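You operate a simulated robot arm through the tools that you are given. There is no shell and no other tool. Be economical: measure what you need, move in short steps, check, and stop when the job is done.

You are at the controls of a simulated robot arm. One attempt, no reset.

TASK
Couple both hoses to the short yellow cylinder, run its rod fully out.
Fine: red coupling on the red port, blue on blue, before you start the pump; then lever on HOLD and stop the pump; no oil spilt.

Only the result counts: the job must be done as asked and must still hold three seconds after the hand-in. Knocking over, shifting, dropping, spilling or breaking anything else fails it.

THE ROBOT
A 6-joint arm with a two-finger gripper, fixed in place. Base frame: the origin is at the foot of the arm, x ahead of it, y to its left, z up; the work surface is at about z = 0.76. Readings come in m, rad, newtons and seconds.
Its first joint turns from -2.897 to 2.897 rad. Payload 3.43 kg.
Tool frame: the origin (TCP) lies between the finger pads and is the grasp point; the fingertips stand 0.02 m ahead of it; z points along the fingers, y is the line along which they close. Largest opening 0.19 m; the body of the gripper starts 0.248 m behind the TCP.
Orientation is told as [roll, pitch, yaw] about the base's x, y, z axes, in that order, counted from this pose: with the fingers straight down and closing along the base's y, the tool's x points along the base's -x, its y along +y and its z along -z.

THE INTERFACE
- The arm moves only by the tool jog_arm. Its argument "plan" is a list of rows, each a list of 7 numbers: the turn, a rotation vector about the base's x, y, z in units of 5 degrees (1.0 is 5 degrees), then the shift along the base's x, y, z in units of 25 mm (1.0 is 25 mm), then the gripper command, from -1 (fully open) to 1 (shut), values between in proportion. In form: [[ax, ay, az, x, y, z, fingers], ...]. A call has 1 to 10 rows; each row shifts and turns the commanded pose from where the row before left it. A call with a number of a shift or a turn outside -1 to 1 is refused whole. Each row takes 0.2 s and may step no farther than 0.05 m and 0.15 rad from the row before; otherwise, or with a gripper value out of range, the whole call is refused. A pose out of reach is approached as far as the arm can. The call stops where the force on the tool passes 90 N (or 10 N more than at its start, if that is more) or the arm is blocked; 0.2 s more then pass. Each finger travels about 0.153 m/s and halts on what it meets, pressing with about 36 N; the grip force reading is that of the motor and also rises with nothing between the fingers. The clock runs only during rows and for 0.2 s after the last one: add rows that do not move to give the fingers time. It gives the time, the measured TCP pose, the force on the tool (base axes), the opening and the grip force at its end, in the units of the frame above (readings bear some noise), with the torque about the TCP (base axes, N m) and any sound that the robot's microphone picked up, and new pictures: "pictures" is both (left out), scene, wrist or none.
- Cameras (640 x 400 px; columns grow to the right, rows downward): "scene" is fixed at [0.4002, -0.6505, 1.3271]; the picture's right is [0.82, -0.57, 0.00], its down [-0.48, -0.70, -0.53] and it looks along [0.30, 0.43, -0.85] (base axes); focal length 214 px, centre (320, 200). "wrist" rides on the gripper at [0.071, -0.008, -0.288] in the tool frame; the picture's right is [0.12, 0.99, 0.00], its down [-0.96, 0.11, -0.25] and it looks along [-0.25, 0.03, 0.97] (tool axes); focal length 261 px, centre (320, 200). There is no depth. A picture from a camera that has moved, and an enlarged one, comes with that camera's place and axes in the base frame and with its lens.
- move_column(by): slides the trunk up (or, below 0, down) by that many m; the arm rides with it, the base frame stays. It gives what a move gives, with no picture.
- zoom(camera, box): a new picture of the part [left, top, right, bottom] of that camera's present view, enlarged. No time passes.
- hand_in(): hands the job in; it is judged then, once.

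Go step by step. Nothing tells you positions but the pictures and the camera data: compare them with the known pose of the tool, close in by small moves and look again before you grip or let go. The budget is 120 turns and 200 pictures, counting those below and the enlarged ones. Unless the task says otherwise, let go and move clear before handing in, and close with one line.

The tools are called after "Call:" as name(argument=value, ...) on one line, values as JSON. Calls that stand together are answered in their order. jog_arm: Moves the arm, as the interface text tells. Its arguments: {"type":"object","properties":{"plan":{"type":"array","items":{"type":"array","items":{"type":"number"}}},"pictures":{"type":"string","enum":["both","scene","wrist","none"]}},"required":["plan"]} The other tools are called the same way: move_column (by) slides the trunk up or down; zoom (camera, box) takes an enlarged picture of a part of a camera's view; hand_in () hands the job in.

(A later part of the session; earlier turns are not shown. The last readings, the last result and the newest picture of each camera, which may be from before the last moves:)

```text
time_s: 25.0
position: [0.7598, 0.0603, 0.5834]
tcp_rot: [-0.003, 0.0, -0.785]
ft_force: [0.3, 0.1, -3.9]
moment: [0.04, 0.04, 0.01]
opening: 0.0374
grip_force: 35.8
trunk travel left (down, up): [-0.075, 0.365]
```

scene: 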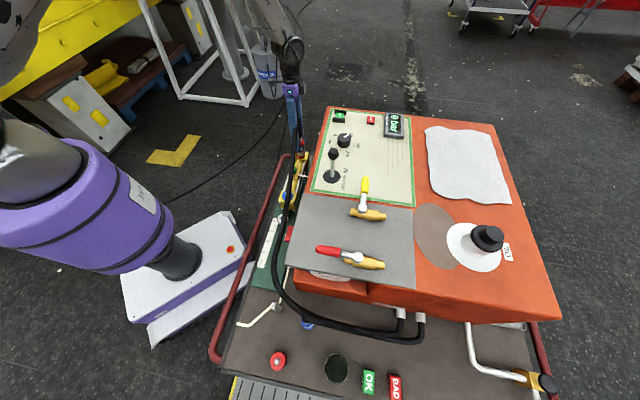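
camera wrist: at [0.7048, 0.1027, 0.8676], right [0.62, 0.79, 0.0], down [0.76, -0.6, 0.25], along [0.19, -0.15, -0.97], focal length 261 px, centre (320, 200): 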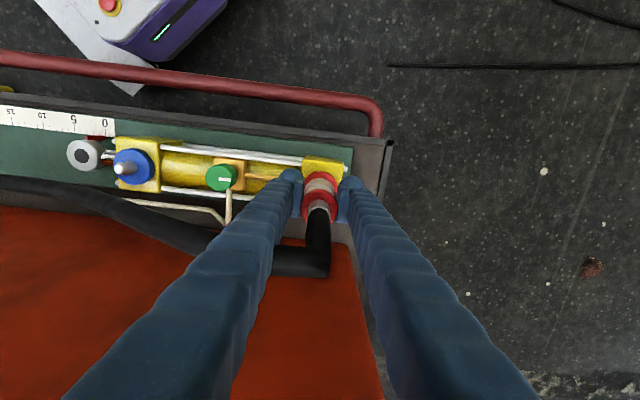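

The tug met no latch resistance, so the coupling probably slipped up in the fingers. Zooming in to see the gap at the disc.

Call:
zoom(camera="wrist", box=[300, 165, 340, 190])

Call:
zoom(camera="scene", box=[285, 130, 325, 165])

Call:
zoom(camera="scene", box=[295, 305, 330, 335])

```text
16.00 times, centred on (320, 178) of wrist
camera zoom: at [0.705, 0.1029, 0.8705], right [0.62, 0.79, 0.0], down [0.76, -0.6, 0.25], along [0.19, -0.15, -0.97], focal length 4170 px, centre (320, 560)
```

zoom: 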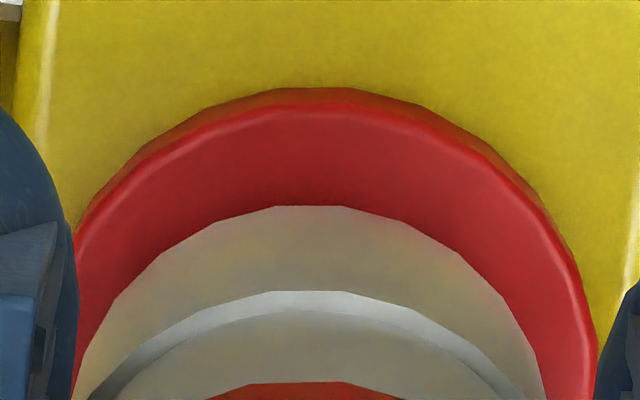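

```text
11.43 times, centred on (305, 148) of scene
camera zoom: at [0.4002, -0.6505, 1.3271], right [0.82, -0.57, 0.0], down [-0.48, -0.7, -0.53], along [0.3, 0.43, -0.85], focal length 2451 px, centre (491, 800)
```

zoom: 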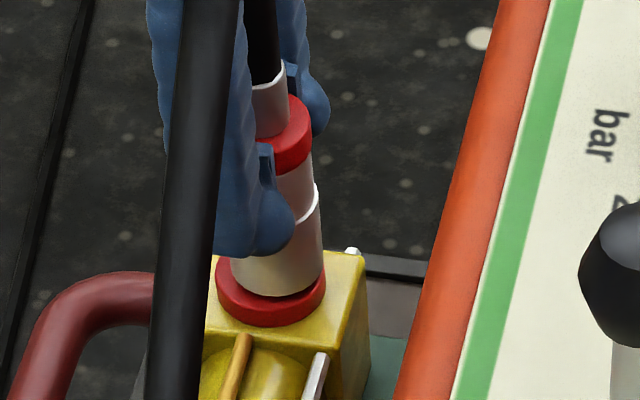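

```text
13.33 times, centred on (312, 320) of scene
camera zoom: at [0.4002, -0.6505, 1.3271], right [0.82, -0.57, 0.0], down [-0.48, -0.7, -0.53], along [0.3, 0.43, -0.85], focal length 2860 px, centre (420, -1400)
```

zoom: 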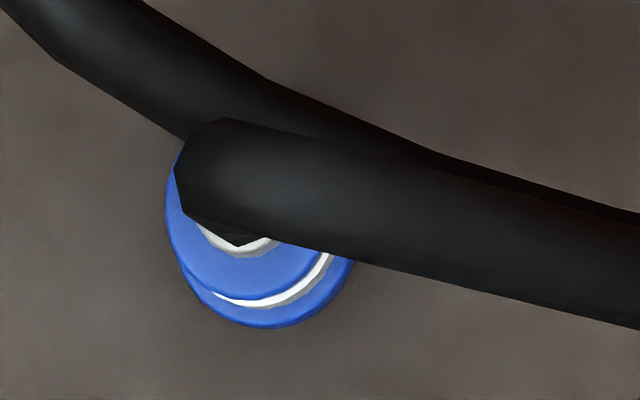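

Call:
jog_arm(plan=[[0, 0, 0, 0, 0, -0.1, 1], [0, 0, 0, 0, 0, -0.1, 1], [0, 0, 0, 0, 0, -0.1, 1]], pictures="none")

Call:
zoom(camera="scene", box=[285, 130, 325, 165])

```text
time_s: 25.8
position: [0.7596, 0.0598, 0.5767]
tcp_rot: [0.0, 0.001, -0.785]
ft_force: [-3.4, -0.9, 17.7]
moment: [0.1, 0.42, 0.04]
opening: 0.0375
grip_force: 35.9
trunk travel left (down, up): [-0.075, 0.365]
```

```text
11.43 times, centred on (305, 148) of scene
camera zoom: at [0.4002, -0.6505, 1.3271], right [0.82, -0.57, 0.0], down [-0.48, -0.7, -0.53], along [0.3, 0.43, -0.85], focal length 2451 px, centre (491, 800)
```

zoom: 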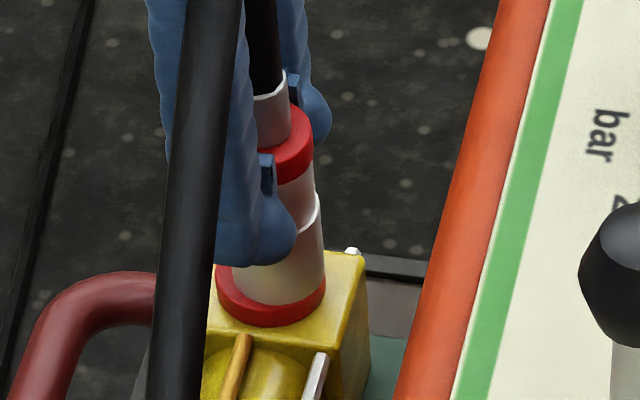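

Now seated flush on the disc. Pushing harder for the click.

Call:
jog_arm(plan=[[0, 0, 0, 0, 0, -0.1, 1], [0, 0, 0, 0, 0, -0.1, 1], [0, 0, 0, 0, 0, 0, 1]], pictures="none")

Call:
zoom(camera="scene", box=[285, 130, 325, 165])

```text
time_s: 26.6
position: [0.7614, 0.0598, 0.5711]
tcp_rot: [0.001, -0.002, -0.783]
ft_force: [-0.6, -3.9, 27.4]
moment: [-0.25, -0.12, 0.0]
opening: 0.0377
grip_force: 35.8
trunk travel left (down, up): [-0.075, 0.365]
```

```text
11.43 times, centred on (305, 148) of scene
camera zoom: at [0.4002, -0.6505, 1.3271], right [0.82, -0.57, 0.0], down [-0.48, -0.7, -0.53], along [0.3, 0.43, -0.85], focal length 2451 px, centre (491, 800)
```

zoom: 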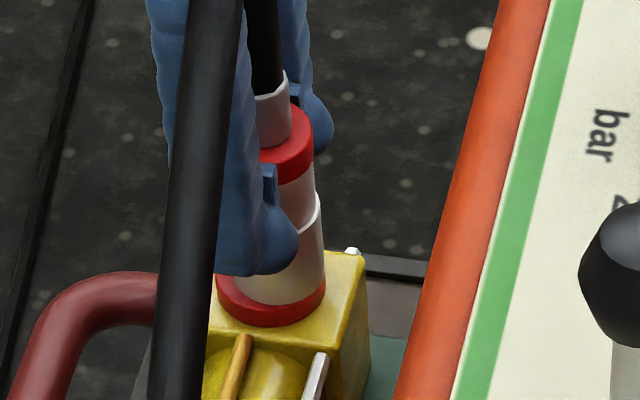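

Call:
jog_arm(plan=[[0, 0, 0, 0, 0, 0.15, 1], [0, 0, 0, 0, 0, 0.1, 1], [0, 0, 0, 0, 0, 0, 1]], pictures="none")

Call:
zoom(camera="scene", box=[285, 130, 325, 165])

```text
time_s: 27.4
position: [0.7586, 0.0599, 0.5761]
tcp_rot: [-0.002, 0.001, -0.784]
ft_force: [0.5, -0.4, -3.7]
moment: [0.02, 0.01, 0.0]
opening: 0.0377
grip_force: 36.2
trunk travel left (down, up): [-0.075, 0.365]
```

```text
11.43 times, centred on (305, 148) of scene
camera zoom: at [0.4002, -0.6505, 1.3271], right [0.82, -0.57, 0.0], down [-0.48, -0.7, -0.53], along [0.3, 0.43, -0.85], focal length 2451 px, centre (491, 800)
```

zoom: 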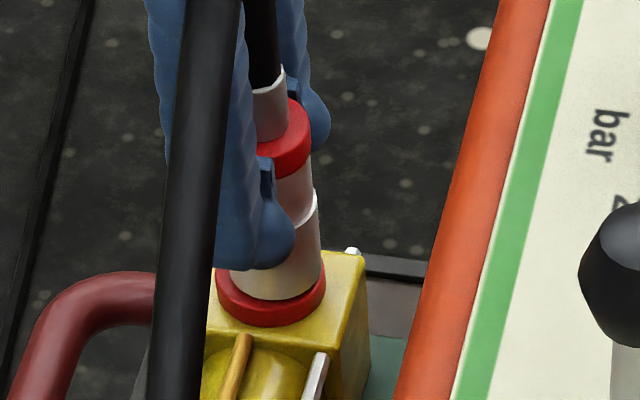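

It lifts freely, so seating alone has not latched it. Looking closely at the nipple and coupling for a locking feature.

Call:
zoom(camera="wrist", box=[95, 135, 175, 190])

Call:
zoom(camera="scene", box=[260, 345, 300, 375])

Call:
zoom(camera="wrist", box=[190, 150, 260, 200])

```text
7.27 times, centred on (135, 162) of wrist
camera zoom: at [0.7049, 0.1027, 0.8633], right [0.62, 0.79, 0.0], down [0.76, -0.6, 0.25], along [0.19, -0.15, -0.97], focal length 1896 px, centre (1666, 473)
```

zoom: 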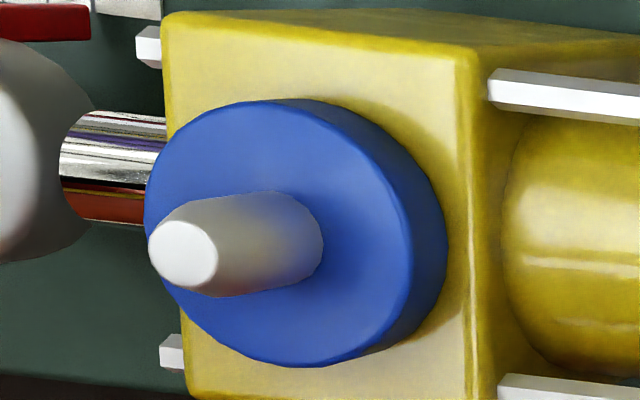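

```text
13.33 times, centred on (280, 360) of scene
camera zoom: at [0.4002, -0.6505, 1.3271], right [0.82, -0.57, 0.0], down [-0.48, -0.7, -0.53], along [0.3, 0.43, -0.85], focal length 2860 px, centre (853, -1933)
```

zoom: 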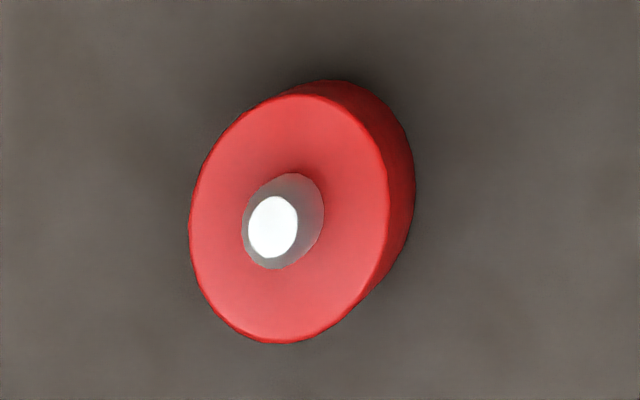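

```text
8.00 times, centred on (225, 175) of wrist
camera zoom: at [0.7049, 0.1027, 0.8633], right [0.62, 0.79, 0.0], down [0.76, -0.6, 0.25], along [0.19, -0.15, -0.97], focal length 2085 px, centre (1080, 400)
```

zoom: 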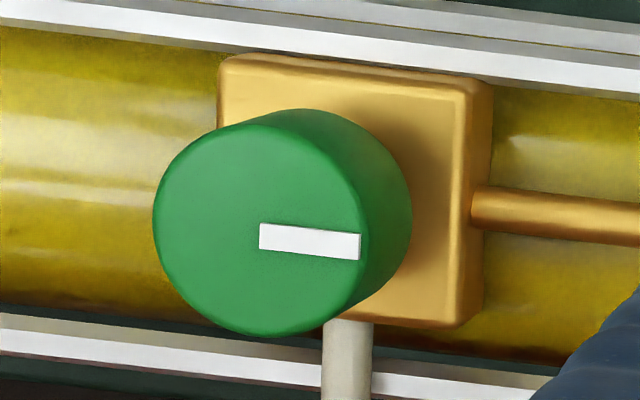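

The nipple is plain with no locking lugs. I'll seat it, release, then press on the ring's top ledge with the fingers closed round the collar, for more force.

Call:
jog_arm(plan=[[0, 0, 0, 0, 0, -0.22, 1], [0, 0, 0, 0, 0, 0, 1], [0, 0, 0, 0, 0, 0, 0.16], [0, 0, 0, 0, 0, 0, 0.16], [0, 0, 0, 0, 0, 0.9, 0.16], [0, 0, 0, 0, 0, 0.9, 0.16], [0, 0, 0, 0, 0, 0.9, 0.16], [0, 0, 0, 0, 0, 0.3, 0.16]], pictures="wrist")

Call:
zoom(camera="scene", box=[285, 125, 325, 160])

Call:
zoom(camera="wrist", box=[270, 140, 370, 220])

```text
time_s: 29.2
position: [0.7602, 0.0601, 0.6465]
tcp_rot: [0.0, 0.0, -0.786]
ft_force: [-0.2, -0.2, 0.2]
moment: [0.01, -0.02, -0.02]
opening: 0.08
grip_force: 0.0
trunk travel left (down, up): [-0.075, 0.365]
camera wrist: at [0.7047, 0.1027, 0.9338], right [0.62, 0.79, 0.0], down [0.76, -0.6, 0.25], along [0.19, -0.15, -0.97], focal length 261 px, centre (320, 200)
```

wrist: 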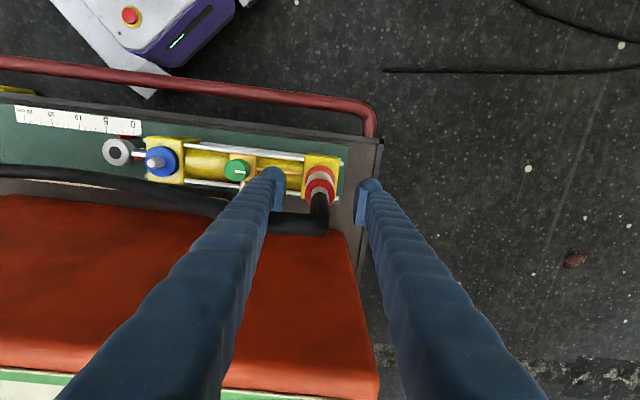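

```text
11.43 times, centred on (305, 142) of scene
camera zoom: at [0.4002, -0.6505, 1.3271], right [0.82, -0.57, 0.0], down [-0.48, -0.7, -0.53], along [0.3, 0.43, -0.85], focal length 2451 px, centre (491, 857)
```

zoom: 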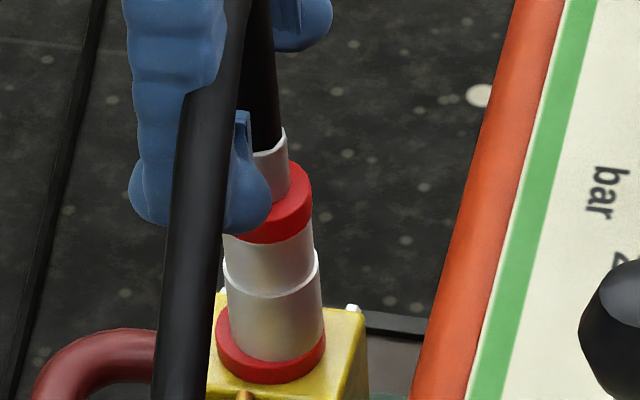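

```text
5.00 times, centred on (320, 180) of wrist
camera zoom: at [0.7047, 0.1027, 0.9338], right [0.62, 0.79, 0.0], down [0.76, -0.6, 0.25], along [0.19, -0.15, -0.97], focal length 1303 px, centre (320, 300)
```

zoom: 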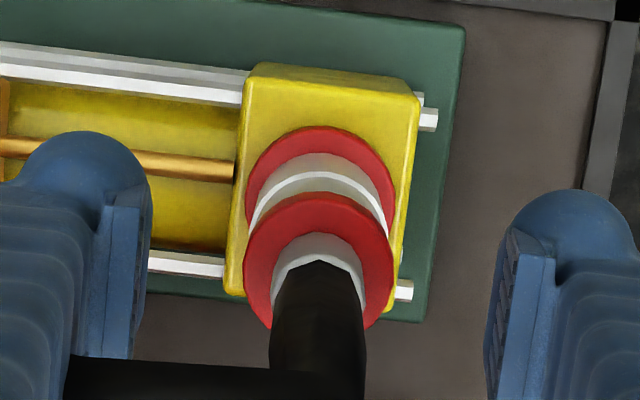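

Stands straight. Closing around the collar and pressing on the ring.

Call:
jog_arm(plan=[[0, 0, 0, 0, 0, -0.4, 0.16], [0, 0, 0, 0, 0, 0, 0.75], [0, 0, 0, 0, 0, 0, 0.75], [0, 0, 0, 0, 0, -0.3, 0.75], [0, 0, 0, 0, 0, -0.2, 0.75]], pictures="wrist")

Call:
zoom(camera="scene", box=[285, 125, 325, 160])

```text
time_s: 30.4
position: [0.7599, 0.06, 0.6309]
tcp_rot: [0.005, -0.006, -0.784]
ft_force: [-11.7, -0.3, 81.6]
moment: [-0.54, -0.44, -0.04]
opening: 0.0226
grip_force: 0.0
trunk travel left (down, up): [-0.075, 0.365]
camera wrist: at [0.7026, 0.1027, 0.9186], right [0.62, 0.79, 0.01], down [0.76, -0.6, 0.25], along [0.2, -0.15, -0.97], focal length 261 px, centre (320, 200)
```

wrist: 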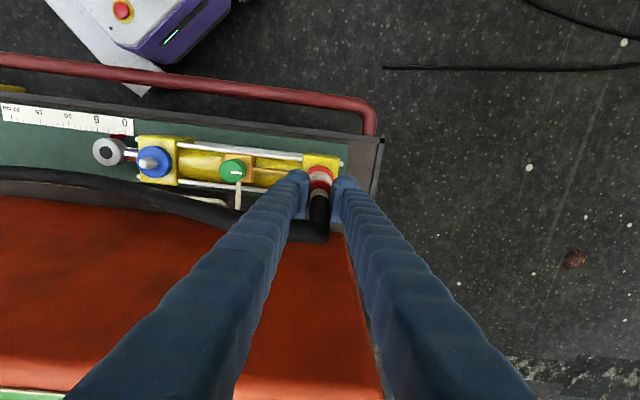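

```text
11.43 times, centred on (305, 142) of scene
camera zoom: at [0.4002, -0.6505, 1.3271], right [0.82, -0.57, 0.0], down [-0.48, -0.7, -0.53], along [0.3, 0.43, -0.85], focal length 2451 px, centre (491, 857)
```

zoom: 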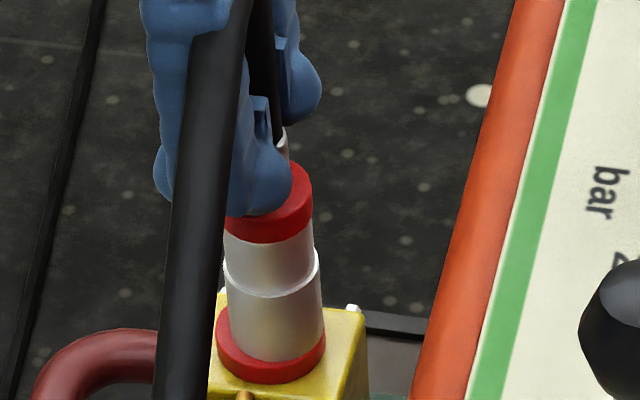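

Call:
jog_arm(plan=[[0, 0, 0, 0, 0, 0.5, 0.75], [0, 0, 0, 0, 0, 0, 1], [0, 0, 0, 0, 0, 0, 1], [0, 0, 0, 0, 0, 0.16, 1], [0, 0, 0, 0, 0, 0, 1]], pictures="none")

Call:
zoom(camera="scene", box=[285, 125, 325, 160])

```text
time_s: 31.6
position: [0.7595, 0.0611, 0.6392]
tcp_rot: [-0.002, 0.002, -0.784]
ft_force: [-6.6, 6.1, -7.1]
moment: [0.69, 0.79, 0.03]
opening: 0.0224
grip_force: 35.8
trunk travel left (down, up): [-0.075, 0.365]
```

```text
11.43 times, centred on (305, 142) of scene
camera zoom: at [0.4002, -0.6505, 1.3271], right [0.82, -0.57, 0.0], down [-0.48, -0.7, -0.53], along [0.3, 0.43, -0.85], focal length 2451 px, centre (491, 857)
```

zoom: 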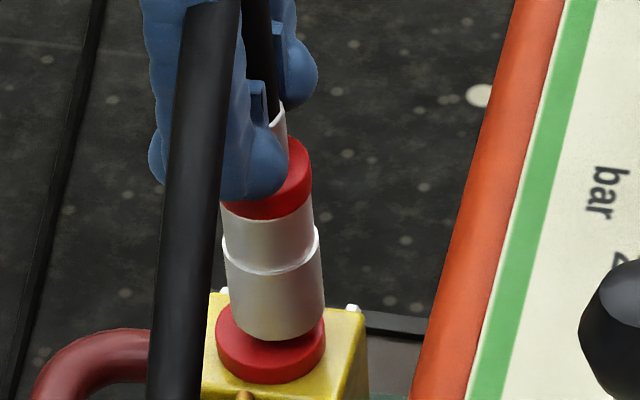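

It still lifts freely. I'll seat it, regrip the body and test whether a twist locks it.

Call:
jog_arm(plan=[[0, 0, 0, 0, 0, -0.35, 1], [0, 0, 0, 0, 0, 0, 0.16], [0, 0, 0, 0, 0, 0, 0.16], [0, 0, 0, 0, 0, -0.7, 0.16], [0, 0, 0, 0, 0, -0.7, 0.16], [0, 0, 0, 0, 0, 0, 1], [0, 0, 0, 0, 0, 0, 1], [0, 0, 0, 0, 0, -0.1, 1], [0, 0, 0, 0, 0, -0.1, 1]], pictures="wrist")

Call:
jog_arm(plan=[[0, 0, -1, 0, 0, 0, 1], [0, 0, -1, 0, 0, 0, 1], [0, 0, -1, 0, 0, 0, 1], [0, 0, -1, 0, 0, 0, 1]], pictures="wrist")

```text
time_s: 33.6
position: [0.7589, 0.0598, 0.5934]
tcp_rot: [0.002, 0.0, -0.786]
ft_force: [-8.1, -6.8, 30.6]
moment: [-0.29, 0.11, -0.06]
opening: 0.0398
grip_force: 35.9
trunk travel left (down, up): [-0.075, 0.365]
camera wrist: at [0.7041, 0.1021, 0.8811], right [0.62, 0.79, 0.0], down [0.76, -0.6, 0.25], along [0.2, -0.15, -0.97], focal length 261 px, centre (320, 200)
```

wrist: 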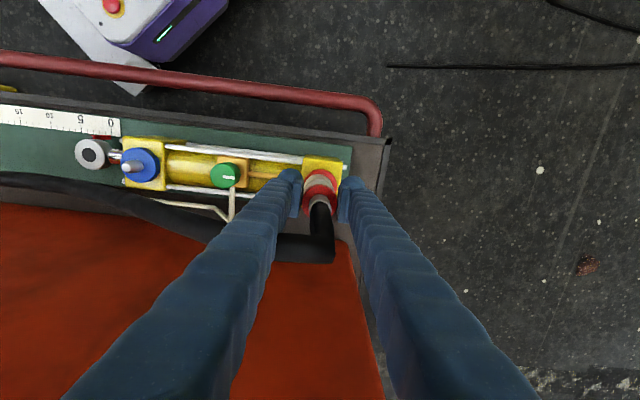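

```text
time_s: 34.6
position: [0.761, 0.0603, 0.5915]
tcp_rot: [0.002, 0.0, -1.135]
ft_force: [8.1, -3.3, 20.4]
moment: [-0.43, -0.4, 0.11]
opening: 0.0397
grip_force: 35.9
trunk travel left (down, up): [-0.075, 0.365]
camera wrist: at [0.7237, 0.1192, 0.8795], right [0.85, 0.53, 0.0], down [0.51, -0.82, 0.25], along [0.13, -0.21, -0.97], focal length 261 px, centre (320, 200)
```

wrist: 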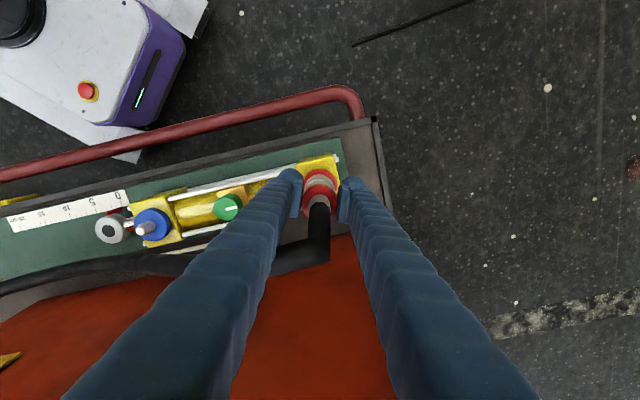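

Call:
jog_arm(plan=[[0, 0, -1, 0, 0, -0.1, 1], [0, 0, -1, 0, 0, 0, 1], [0, 0, -1, 0, 0, 0, 1], [0, 0, -1, 0, 0, 0, 1], [0, 0, -1, 0, 0, 0, 1], [0, 0, -1, 0, 0, 0, 1]], pictures="none")

Call:
jog_arm(plan=[[0, 0, 0, 0, 0, 0.15, 1], [0, 0, 0, 0, 0, 0.15, 1], [0, 0, 0, 0, 0, 0, 1]], pictures="scene")

Call:
zoom(camera="scene", box=[285, 125, 325, 160])

```text
time_s: 36.0
position: [0.7605, 0.0609, 0.5885]
tcp_rot: [-0.002, 0.0, -1.659]
ft_force: [8.0, 1.3, 9.5]
moment: [-0.07, -0.19, 0.09]
opening: 0.037
grip_force: 36.2
trunk travel left (down, up): [-0.075, 0.365]
```

```text
time_s: 36.8
position: [0.7592, 0.0605, 0.5948]
tcp_rot: [-0.003, -0.001, -1.658]
ft_force: [1.8, 0.8, -4.7]
moment: [0.07, -0.11, 0.07]
opening: 0.0373
grip_force: 35.5
trunk travel left (down, up): [-0.075, 0.365]
```

scene: 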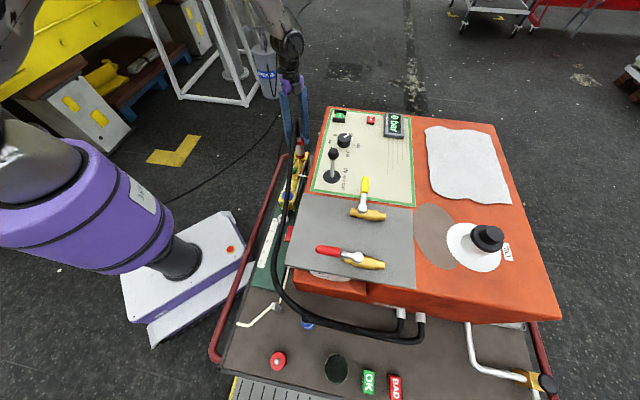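

```text
11.43 times, centred on (305, 142) of scene
camera zoom: at [0.4002, -0.6505, 1.3271], right [0.82, -0.57, 0.0], down [-0.48, -0.7, -0.53], along [0.3, 0.43, -0.85], focal length 2451 px, centre (491, 857)
```

zoom: 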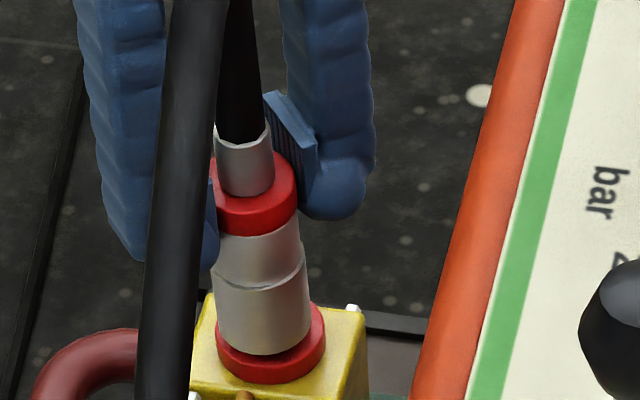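

A twist has no effect; seating by fit appears to be all there is. Turning back, seating and releasing.

Call:
jog_arm(plan=[[0, 0, 1, 0.04, -0.03, 0, 1], [0, 0, 1, 0, 0, 0, 1], [0, 0, 1, 0, 0, 0, 1], [0, 0, 1, 0, 0, 0, 1], [0, 0, 1, 0, 0, 0, 1], [0, 0, 1, 0, 0, 0, 1], [0, 0, 1, 0, 0, 0, 1], [0, 0, 1, 0, 0, 0, 1], [0, 0, 1, 0, 0, 0, 1], [0, 0, 1, 0, 0, 0, 1]], pictures="none")

Call:
jog_arm(plan=[[0, 0, 0, 0, 0, -0.2, 1], [0, 0, 0, 0, 0, -0.2, 1], [0, 0, 0, 0, 0, -0.1, 1], [0, 0, 0, 0, 0, 0, 1]], pictures="none")

Call:
zoom(camera="scene", box=[285, 125, 325, 160])

```text
time_s: 39.0
position: [0.7609, 0.0583, 0.596]
tcp_rot: [-0.002, 0.0, -0.784]
ft_force: [0.6, 0.8, -3.5]
moment: [0.0, 0.05, 0.0]
opening: 0.0373
grip_force: 35.5
trunk travel left (down, up): [-0.075, 0.365]
```

```text
time_s: 40.0
position: [0.7612, 0.0599, 0.5861]
tcp_rot: [0.002, -0.002, -0.785]
ft_force: [-7.4, -2.3, 27.1]
moment: [-0.23, -0.06, -0.14]
opening: 0.0373
grip_force: 36.3
trunk travel left (down, up): [-0.075, 0.365]
```

```text
11.43 times, centred on (305, 142) of scene
camera zoom: at [0.4002, -0.6505, 1.3271], right [0.82, -0.57, 0.0], down [-0.48, -0.7, -0.53], along [0.3, 0.43, -0.85], focal length 2451 px, centre (491, 857)
```

zoom: 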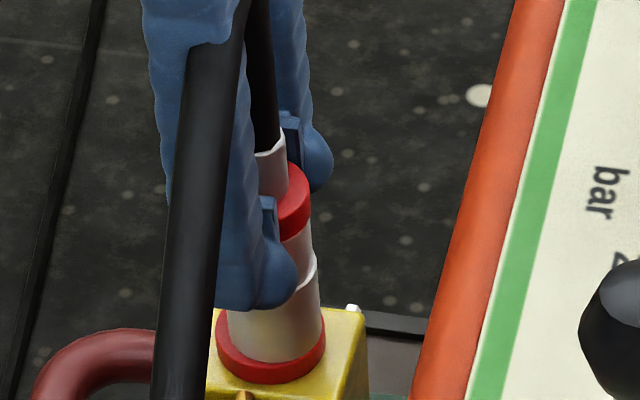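

Seated flush. Releasing, rising, and heading to the blue coupling.

Call:
jog_arm(plan=[[0, 0, 0, 0, 0, 0, 0], [0, 0, 0, 0, 0, 0, 0], [0, 0, 0, 0, 0, 1, 0], [0, 0, 0, 0, 0, 1, 0], [0, 0, 0, 0, 0, 1, 0], [0, 0, 0, 0, 0, 1, 0], [0, 0, 0, 0, 0, 1, 0], [0, 0, 0, 0, 0, 1, 0], [0, 0, 0, 0, 0, 1, 0], [0, 0, 0, 0, 0, 1, 0]], pictures="both")

Call:
zoom(camera="scene", box=[285, 125, 325, 160])

```text
time_s: 42.2
position: [0.7619, 0.0588, 0.7837]
tcp_rot: [-0.003, 0.004, -0.783]
ft_force: [0.4, 0.5, -0.1]
moment: [0.01, 0.03, 0.0]
opening: 0.0947
grip_force: 0.1
trunk travel left (down, up): [-0.075, 0.365]
camera wrist: at [0.7067, 0.1016, 1.0722], right [0.62, 0.79, 0.0], down [0.76, -0.6, 0.25], along [0.19, -0.15, -0.97], focal length 261 px, centre (320, 200)
```

scene: 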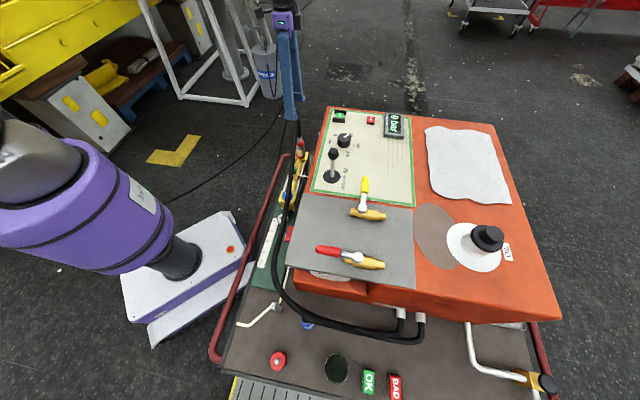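
wrist: 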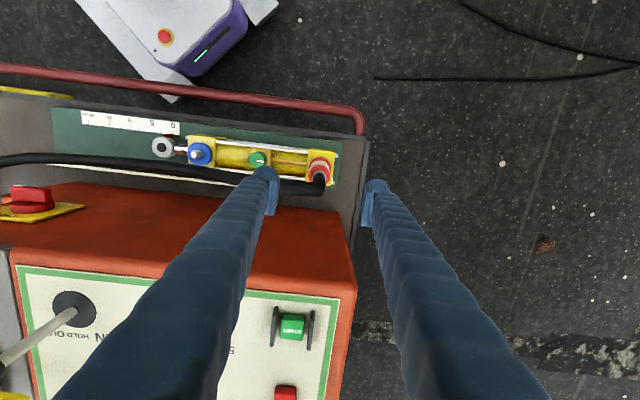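

```text
11.43 times, centred on (305, 142) of scene
camera zoom: at [0.4002, -0.6505, 1.3271], right [0.82, -0.57, 0.0], down [-0.48, -0.7, -0.53], along [0.3, 0.43, -0.85], focal length 2451 px, centre (491, 857)
```

zoom: 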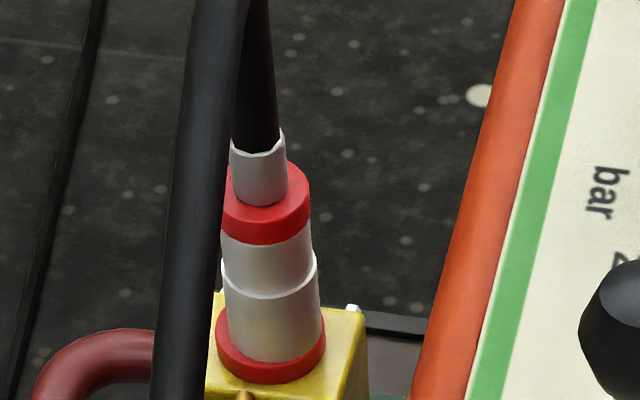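

Red is on. Before leaving, a close look at the green valve knob and the spout for state clues.

Call:
zoom(camera="wrist", box=[237, 143, 283, 175])

Call:
zoom(camera="wrist", box=[0, 150, 110, 230])

Call:
zoom(camera="scene", box=[225, 290, 290, 335])

```text
12.50 times, centred on (260, 159) of wrist
camera zoom: at [0.7067, 0.1016, 1.0722], right [0.62, 0.79, 0.0], down [0.76, -0.6, 0.25], along [0.19, -0.15, -0.97], focal length 3258 px, centre (1070, 712)
```

zoom: 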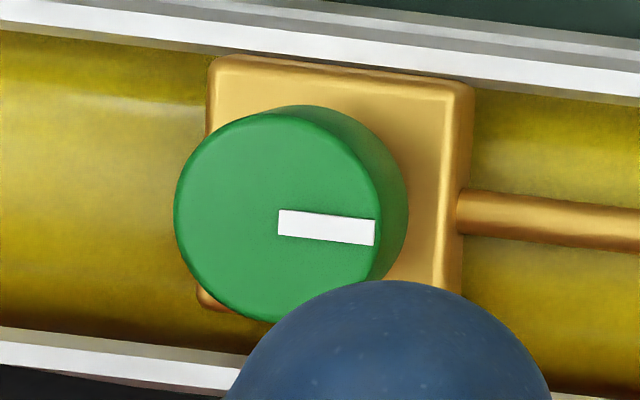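

```text
5.00 times, centred on (55, 190) of wrist
camera zoom: at [0.7067, 0.1016, 1.0722], right [0.62, 0.79, 0.0], down [0.76, -0.6, 0.25], along [0.19, -0.15, -0.97], focal length 1303 px, centre (1645, 250)
```

zoom: 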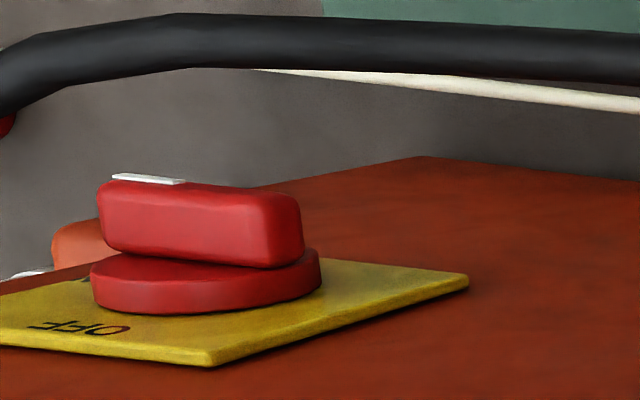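

```text
8.89 times, centred on (258, 312) of scene
camera zoom: at [0.4002, -0.6505, 1.3271], right [0.82, -0.57, 0.0], down [-0.48, -0.7, -0.53], along [0.3, 0.43, -0.85], focal length 1906 px, centre (876, -800)
```

zoom: 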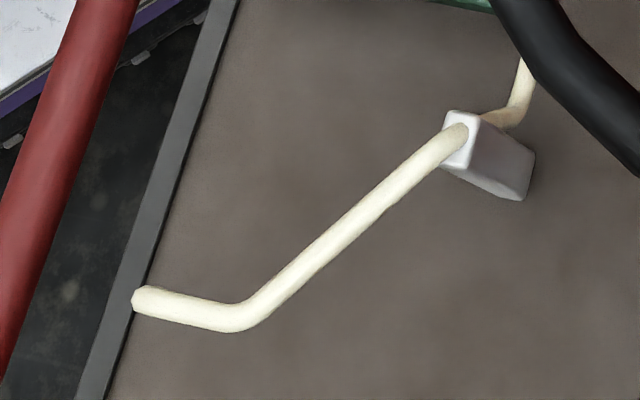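

There's a main switch with an OFF label on the side; I'll view it en route to the blue coupling.

Call:
jog_arm(plan=[[0, 0, 0, -1, -1, 0.3, 0], [0, 0, 0, -1, -1, 0.3, 0], [0, 0, 0, -1, -1, 0.3, 0], [0, 0, 0, -1, -1, 0, 0], [0, 0, 0, -1, -1, 0, 0], [0, 0, 0, -1, -1, 0, 0], [0, 0, 0, -1, -1, 0, 0], [0, 0, 0, -1, -1, 0, 0], [0, 0, 0, -1, -1, 0, 0], [0, 0, 0, -1, -1, 0, 0]], pictures="wrist")

```text
time_s: 44.4
position: [0.511, -0.1919, 0.8072]
tcp_rot: [-0.001, -0.001, -0.784]
ft_force: [0.2, -0.7, 0.5]
moment: [-0.05, 0.02, 0.02]
opening: 0.0949
grip_force: 0.0
trunk travel left (down, up): [-0.075, 0.365]
camera wrist: at [0.4558, -0.1483, 1.0938], right [0.62, 0.79, 0.0], down [0.76, -0.6, 0.25], along [0.19, -0.15, -0.97], focal length 261 px, centre (320, 200)
```

wrist: 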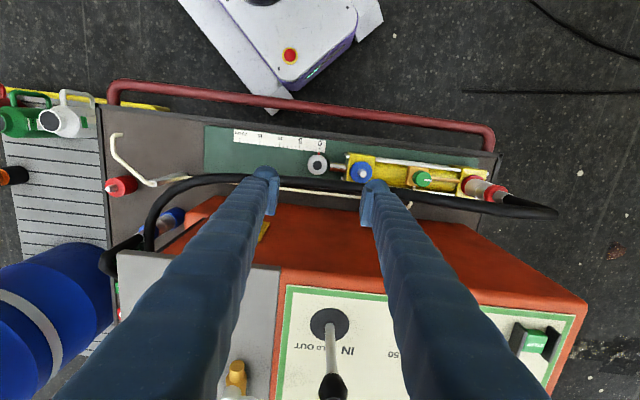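

Call:
jog_arm(plan=[[0, 0, 0, -1, -1, 0, 0], [0, 0, 0, -1, -1, 0, 0], [0, 0, 0, -1, -1, 0, 0], [0, 0, 0, -1, -1, 0, 0], [0, 0, 0, -1, -1, 0, 0], [0, 0, 0, 0, -1, 0, 0], [0, 0, 0, 0, -1, 0, 0], [0, 0, 0, 0, -1, 0, 0]], pictures="wrist")

Call:
zoom(camera="wrist", box=[380, 150, 520, 250])

Call:
zoom(camera="wrist", box=[240, 120, 400, 240])

```text
time_s: 46.2
position: [0.3891, -0.392, 0.8076]
tcp_rot: [0.001, 0.0, -0.784]
ft_force: [-0.3, 0.5, 0.6]
moment: [-0.07, 0.01, 0.0]
opening: 0.0951
grip_force: 0.1
trunk travel left (down, up): [-0.075, 0.365]
camera wrist: at [0.3323, -0.3484, 1.0947], right [0.62, 0.79, 0.0], down [0.76, -0.6, 0.25], along [0.19, -0.15, -0.97], focal length 261 px, centre (320, 200)
```

wrist: 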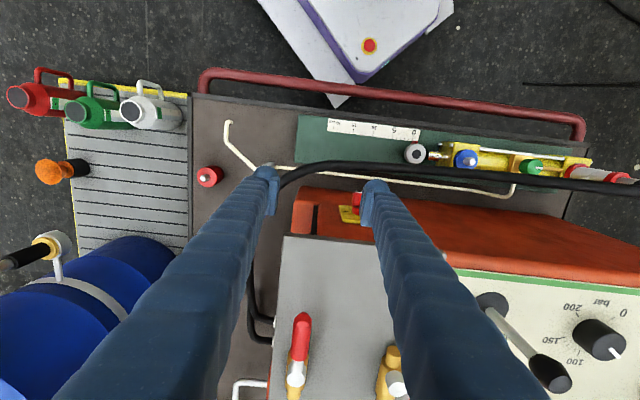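

```text
4.00 times, centred on (450, 200) of wrist
camera zoom: at [0.3323, -0.3484, 1.0947], right [0.62, 0.79, 0.0], down [0.76, -0.6, 0.25], along [0.19, -0.15, -0.97], focal length 1043 px, centre (-200, 200)
```

zoom: 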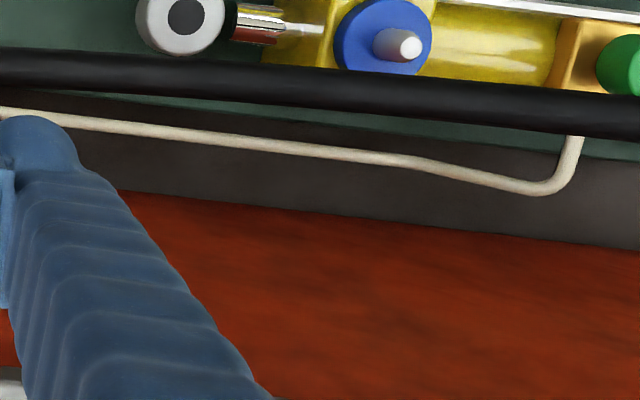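

```text
3.33 times, centred on (320, 180) of wrist
camera zoom: at [0.3323, -0.3484, 1.0947], right [0.62, 0.79, 0.0], down [0.76, -0.6, 0.25], along [0.19, -0.15, -0.97], focal length 869 px, centre (320, 267)
```

zoom: 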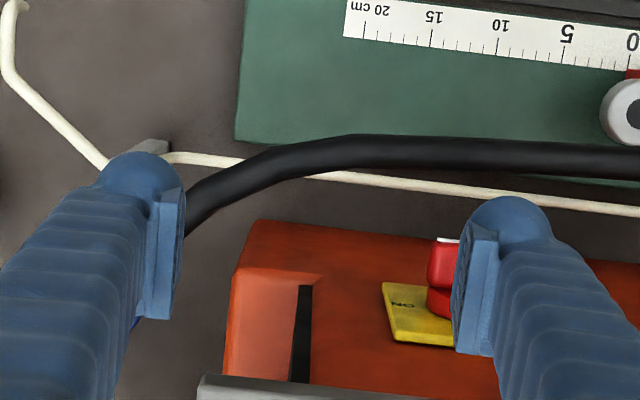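

Call:
jog_arm(plan=[[0, 0, 0, -0.08, -1, 0, 0], [0, 0, 0, -0.08, -1, 0, 0], [0, 0, 0, -0.08, -1, 0, 0], [0, 0, 0, -0.08, -1, 0, 0], [0, 0, 0, -0.08, -1, 0, 0], [0, 0, 0, -0.08, -1, 0, 0], [0, 0, 0, -0.08, -1, 0, 0], [0, 0, 0, -0.08, -1, 0, 0]], pictures="both")

Call:
zoom(camera="wrist", box=[260, 130, 400, 230])

Call:
zoom(camera="wrist", box=[430, 120, 570, 230])

```text
time_s: 48.0
position: [0.3701, -0.5918, 0.8047]
tcp_rot: [0.001, 0.0, -0.783]
ft_force: [-0.3, 0.7, 0.1]
moment: [-0.11, 0.0, -0.05]
opening: 0.0953
grip_force: 0.1
trunk travel left (down, up): [-0.075, 0.365]
camera wrist: at [0.3151, -0.5482, 1.0942], right [0.62, 0.79, 0.0], down [0.76, -0.6, 0.25], along [0.19, -0.15, -0.97], focal length 261 px, centre (320, 200)
```

scene: 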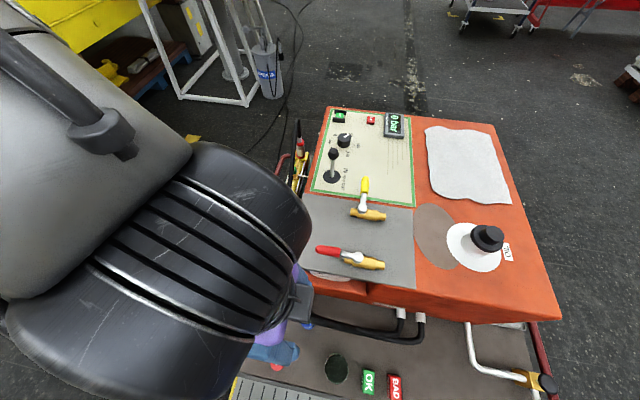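
wrist: 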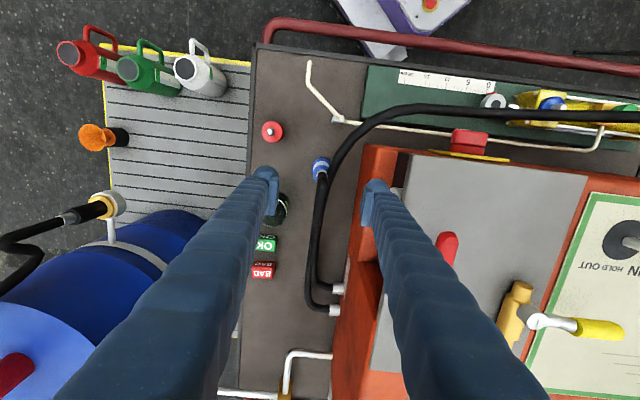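

```text
4.00 times, centred on (330, 180) of wrist
camera zoom: at [0.3151, -0.5482, 1.0942], right [0.62, 0.79, 0.0], down [0.76, -0.6, 0.25], along [0.19, -0.15, -0.97], focal length 1043 px, centre (280, 280)
```

zoom: 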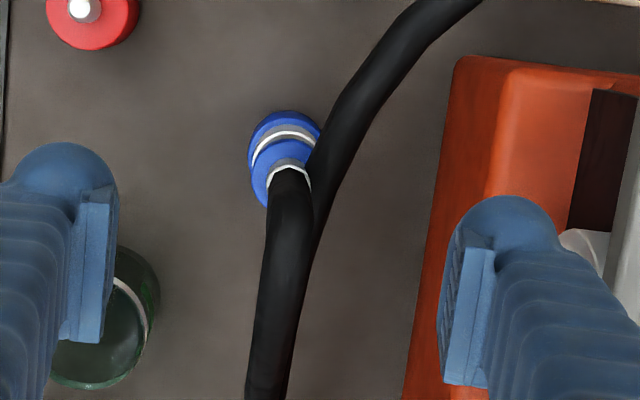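

```text
3.64 times, centred on (500, 175) of wrist
camera zoom: at [0.3151, -0.5482, 1.0942], right [0.62, 0.79, 0.0], down [0.76, -0.6, 0.25], along [0.19, -0.15, -0.97], focal length 948 px, centre (-334, 291)
```

zoom: 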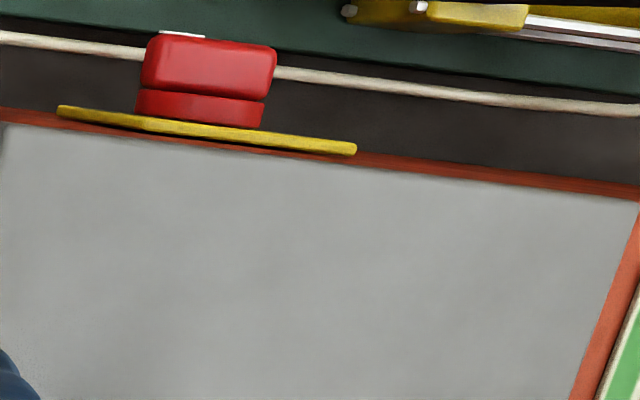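

The red hose passes right beside the blue coupling, but hose pull on the tool has been nil so far. I'll centre over blue, descend part-way and check.

Call:
jog_arm(plan=[[0, 0, 0, 0.21, -0.05, -1, 0], [0, 0, 0, 0, 0, -1, 0], [0, 0, 0, 0, 0, -1, 0], [0, 0, 0, 0, 0, -1, 0], [0, 0, 0, 0, 0, -1, 0], [0, 0, 0, 0, 0, -1, 0], [0, 0, 0, 0, 0, 0, 0]], pictures="wrist")

Call:
zoom(camera="wrist", box=[260, 130, 400, 230])

```text
time_s: 49.6
position: [0.3758, -0.5922, 0.6554]
tcp_rot: [-0.002, 0.001, -0.784]
ft_force: [-1.4, -0.3, -0.2]
moment: [0.02, 0.01, 0.0]
opening: 0.0949
grip_force: 0.0
trunk travel left (down, up): [-0.075, 0.365]
camera wrist: at [0.3205, -0.5498, 0.9438], right [0.62, 0.79, 0.0], down [0.76, -0.6, 0.25], along [0.19, -0.15, -0.97], focal length 261 px, centre (320, 200)
```

wrist: 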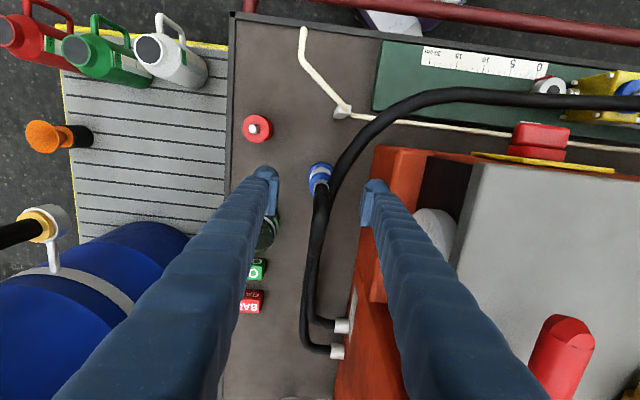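

```text
4.00 times, centred on (330, 180) of wrist
camera zoom: at [0.3205, -0.5498, 0.9438], right [0.62, 0.79, 0.0], down [0.76, -0.6, 0.25], along [0.19, -0.15, -0.97], focal length 1043 px, centre (280, 280)
```

zoom: 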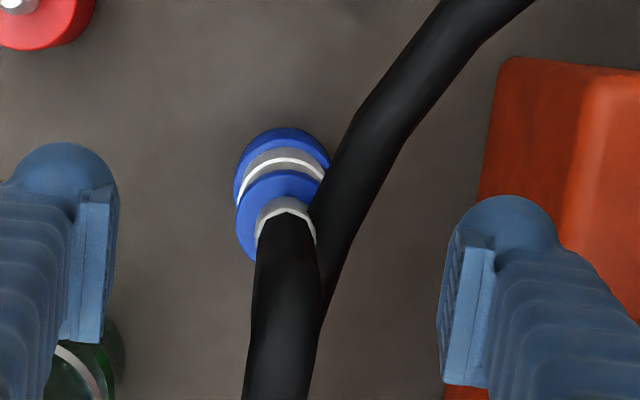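

Red hose there lies low on the deck, below finger level. Descending to grip blue.

Call:
jog_arm(plan=[[0, 0, 0, 0.03, 0.05, -1, 0], [0, 0, 0, 0, 0, -1, 0], [0, 0, 0, 0, 0, -1, 0], [0, 0, 0, 0, 0, -1, 0], [0, 0, 0, 0, 0, -0.9, 0], [0, 0, 0, 0, 0, 0, 0]], pictures="none")

Call:
zoom(camera="wrist", box=[260, 130, 400, 230])

```text
time_s: 51.0
position: [0.3761, -0.5921, 0.5329]
tcp_rot: [-0.002, -0.001, -0.784]
ft_force: [0.3, -0.7, 0.9]
moment: [0.01, 0.0, 0.01]
opening: 0.0949
grip_force: 0.1
trunk travel left (down, up): [-0.075, 0.365]
```

```text
4.00 times, centred on (330, 180) of wrist
camera zoom: at [0.322, -0.5488, 0.821], right [0.62, 0.79, 0.0], down [0.76, -0.6, 0.25], along [0.19, -0.15, -0.97], focal length 1043 px, centre (280, 280)
```

zoom: 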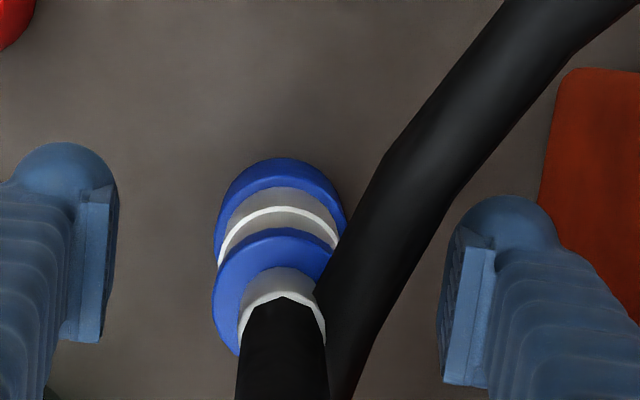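

Call:
jog_arm(plan=[[0, 0, 0, 0, 0, 0, 1], [0, 0, 0, 0, 0, 0, 1], [0, 0, 0, 0, 0, 0, 1]], pictures="none")

Call:
zoom(camera="wrist", box=[260, 130, 400, 230])

```text
time_s: 51.8
position: [0.3774, -0.59, 0.5339]
tcp_rot: [-0.001, -0.001, -0.783]
ft_force: [0.1, -1.5, -0.1]
moment: [-0.13, 0.04, -0.04]
opening: 0.0391
grip_force: 35.6
trunk travel left (down, up): [-0.075, 0.365]
```

```text
4.00 times, centred on (330, 180) of wrist
camera zoom: at [0.3219, -0.5486, 0.8213], right [0.62, 0.79, 0.0], down [0.76, -0.6, 0.25], along [0.19, -0.15, -0.97], focal length 1043 px, centre (280, 280)
```

zoom: 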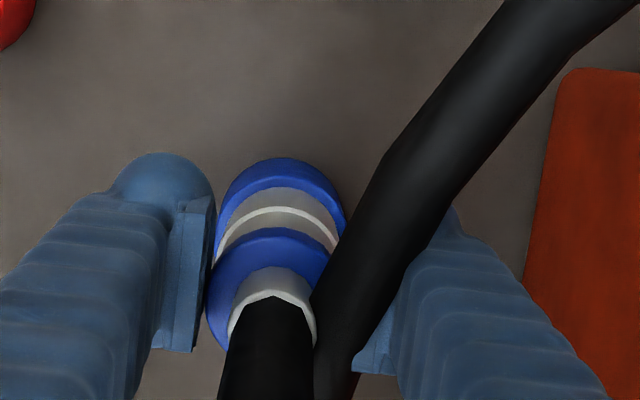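

Gripped (39 mm), hose is visual only. Lifting and carrying out, then along the tray.

Call:
jog_arm(plan=[[0, 0, 0, 0, 0, 0.5, 1], [0, 0, 0, 0, 0, 1, 1], [0, 0, 0, 0, 0, 1, 1], [0, 0, 0, 0, 0, 1, 1], [0, 0, 0, 0, 0, 1, 1], [0, 0, 0, 0, 0, 1, 1], [0, 0, 0, 0, 0, 1, 1]], pictures="none")

Call:
zoom(camera="wrist", box=[270, 140, 370, 220])

Call:
jog_arm(plan=[[0, 0, 0, -0.87, 0.87, 0, 1], [0, 0, 0, -0.87, 0.87, 0, 1], [0, 0, 0, -0.87, 0.87, 0, 1], [0, 0, 0, -0.87, 0.87, 0, 1], [0, 0, 0, -0.87, 0.87, 0, 1], [0, 0, 0, -0.87, 0.87, 0, 1]], pictures="none")

Call:
jog_arm(plan=[[0, 0, 0, 1, 1, 0, 1], [0, 0, 0, 1, 1, 0, 1], [0, 0, 0, 1, 1, 0, 1], [0, 0, 0, 1, 1, 0, 1], [0, 0, 0, 1, 1, 0, 1], [0, 0, 0, 1, 1, 0, 1], [0, 0, 0, 1, 1, 0, 1], [0, 0, 0, 1, 1, 0, 1], [0, 0, 0, 1, 1, 0, 1]], pictures="both")

```text
time_s: 53.4
position: [0.3765, -0.5901, 0.6964]
tcp_rot: [0.0, 0.002, -0.784]
ft_force: [-0.4, -0.3, -3.7]
moment: [0.07, 0.0, -0.01]
opening: 0.0389
grip_force: 35.8
trunk travel left (down, up): [-0.075, 0.365]
```

```text
5.00 times, centred on (320, 180) of wrist
camera zoom: at [0.3211, -0.5486, 0.9842], right [0.62, 0.79, 0.0], down [0.76, -0.6, 0.25], along [0.19, -0.15, -0.97], focal length 1303 px, centre (320, 300)
```

zoom: 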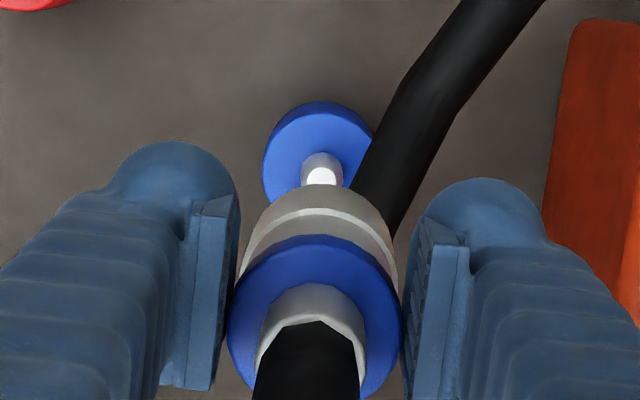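

```text
time_s: 54.8
position: [0.2444, -0.4605, 0.6979]
tcp_rot: [0.001, 0.0, -0.785]
ft_force: [-0.1, 0.8, -3.9]
moment: [0.08, 0.03, 0.0]
opening: 0.0395
grip_force: 35.7
trunk travel left (down, up): [-0.075, 0.365]
```

```text
time_s: 56.8
position: [0.4718, -0.2347, 0.6964]
tcp_rot: [0.001, 0.001, -0.786]
ft_force: [0.3, -0.9, -2.5]
moment: [0.12, -0.02, 0.02]
opening: 0.0392
grip_force: 35.7
trunk travel left (down, up): [-0.075, 0.365]
camera wrist: at [0.4165, -0.1916, 0.9845], right [0.62, 0.79, 0.0], down [0.76, -0.6, 0.25], along [0.19, -0.15, -0.97], focal length 261 px, centre (320, 200)
```

scene: 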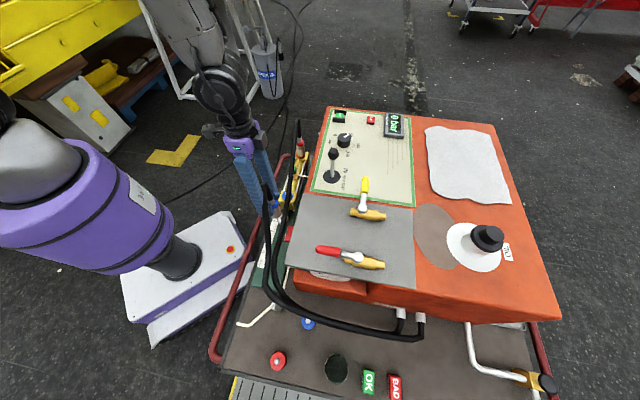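
wrist: 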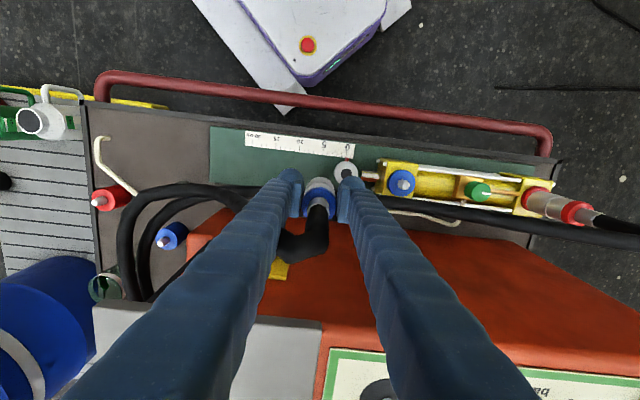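

Call:
jog_arm(plan=[[0, 0, 0, 0.87, 0.92, 0, 1], [0, 0, 0, 0.87, 0.92, 0, 1], [0, 0, 0, 0.87, 0.92, 0, 1], [0, 0, 0, 0.87, 0.92, 0, 1], [0, 0, 0, 0.87, 0.92, 0, 1], [0, 0, 0, 0, 0, 0, 1]], pictures="none")

Call:
zoom(camera="wrist", box=[270, 140, 370, 220])

```text
time_s: 58.2
position: [0.5789, -0.1198, 0.6953]
tcp_rot: [-0.001, 0.002, -0.785]
ft_force: [-0.6, 0.5, -3.3]
moment: [0.01, 0.06, -0.01]
opening: 0.0393
grip_force: 36.0
trunk travel left (down, up): [-0.075, 0.365]
```

```text
5.00 times, centred on (320, 180) of wrist
camera zoom: at [0.5246, -0.0772, 0.9832], right [0.62, 0.79, 0.0], down [0.76, -0.6, 0.25], along [0.19, -0.15, -0.97], focal length 1303 px, centre (320, 300)
```

zoom: 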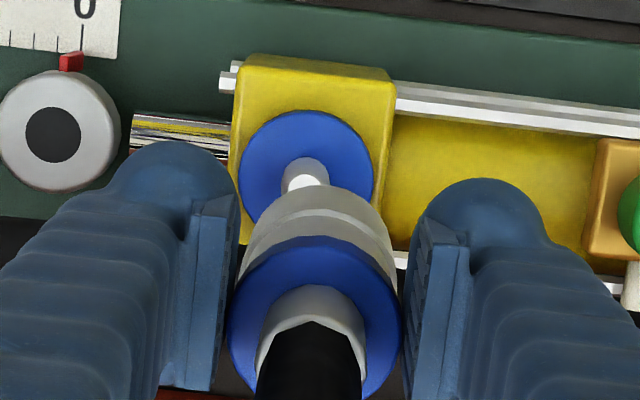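

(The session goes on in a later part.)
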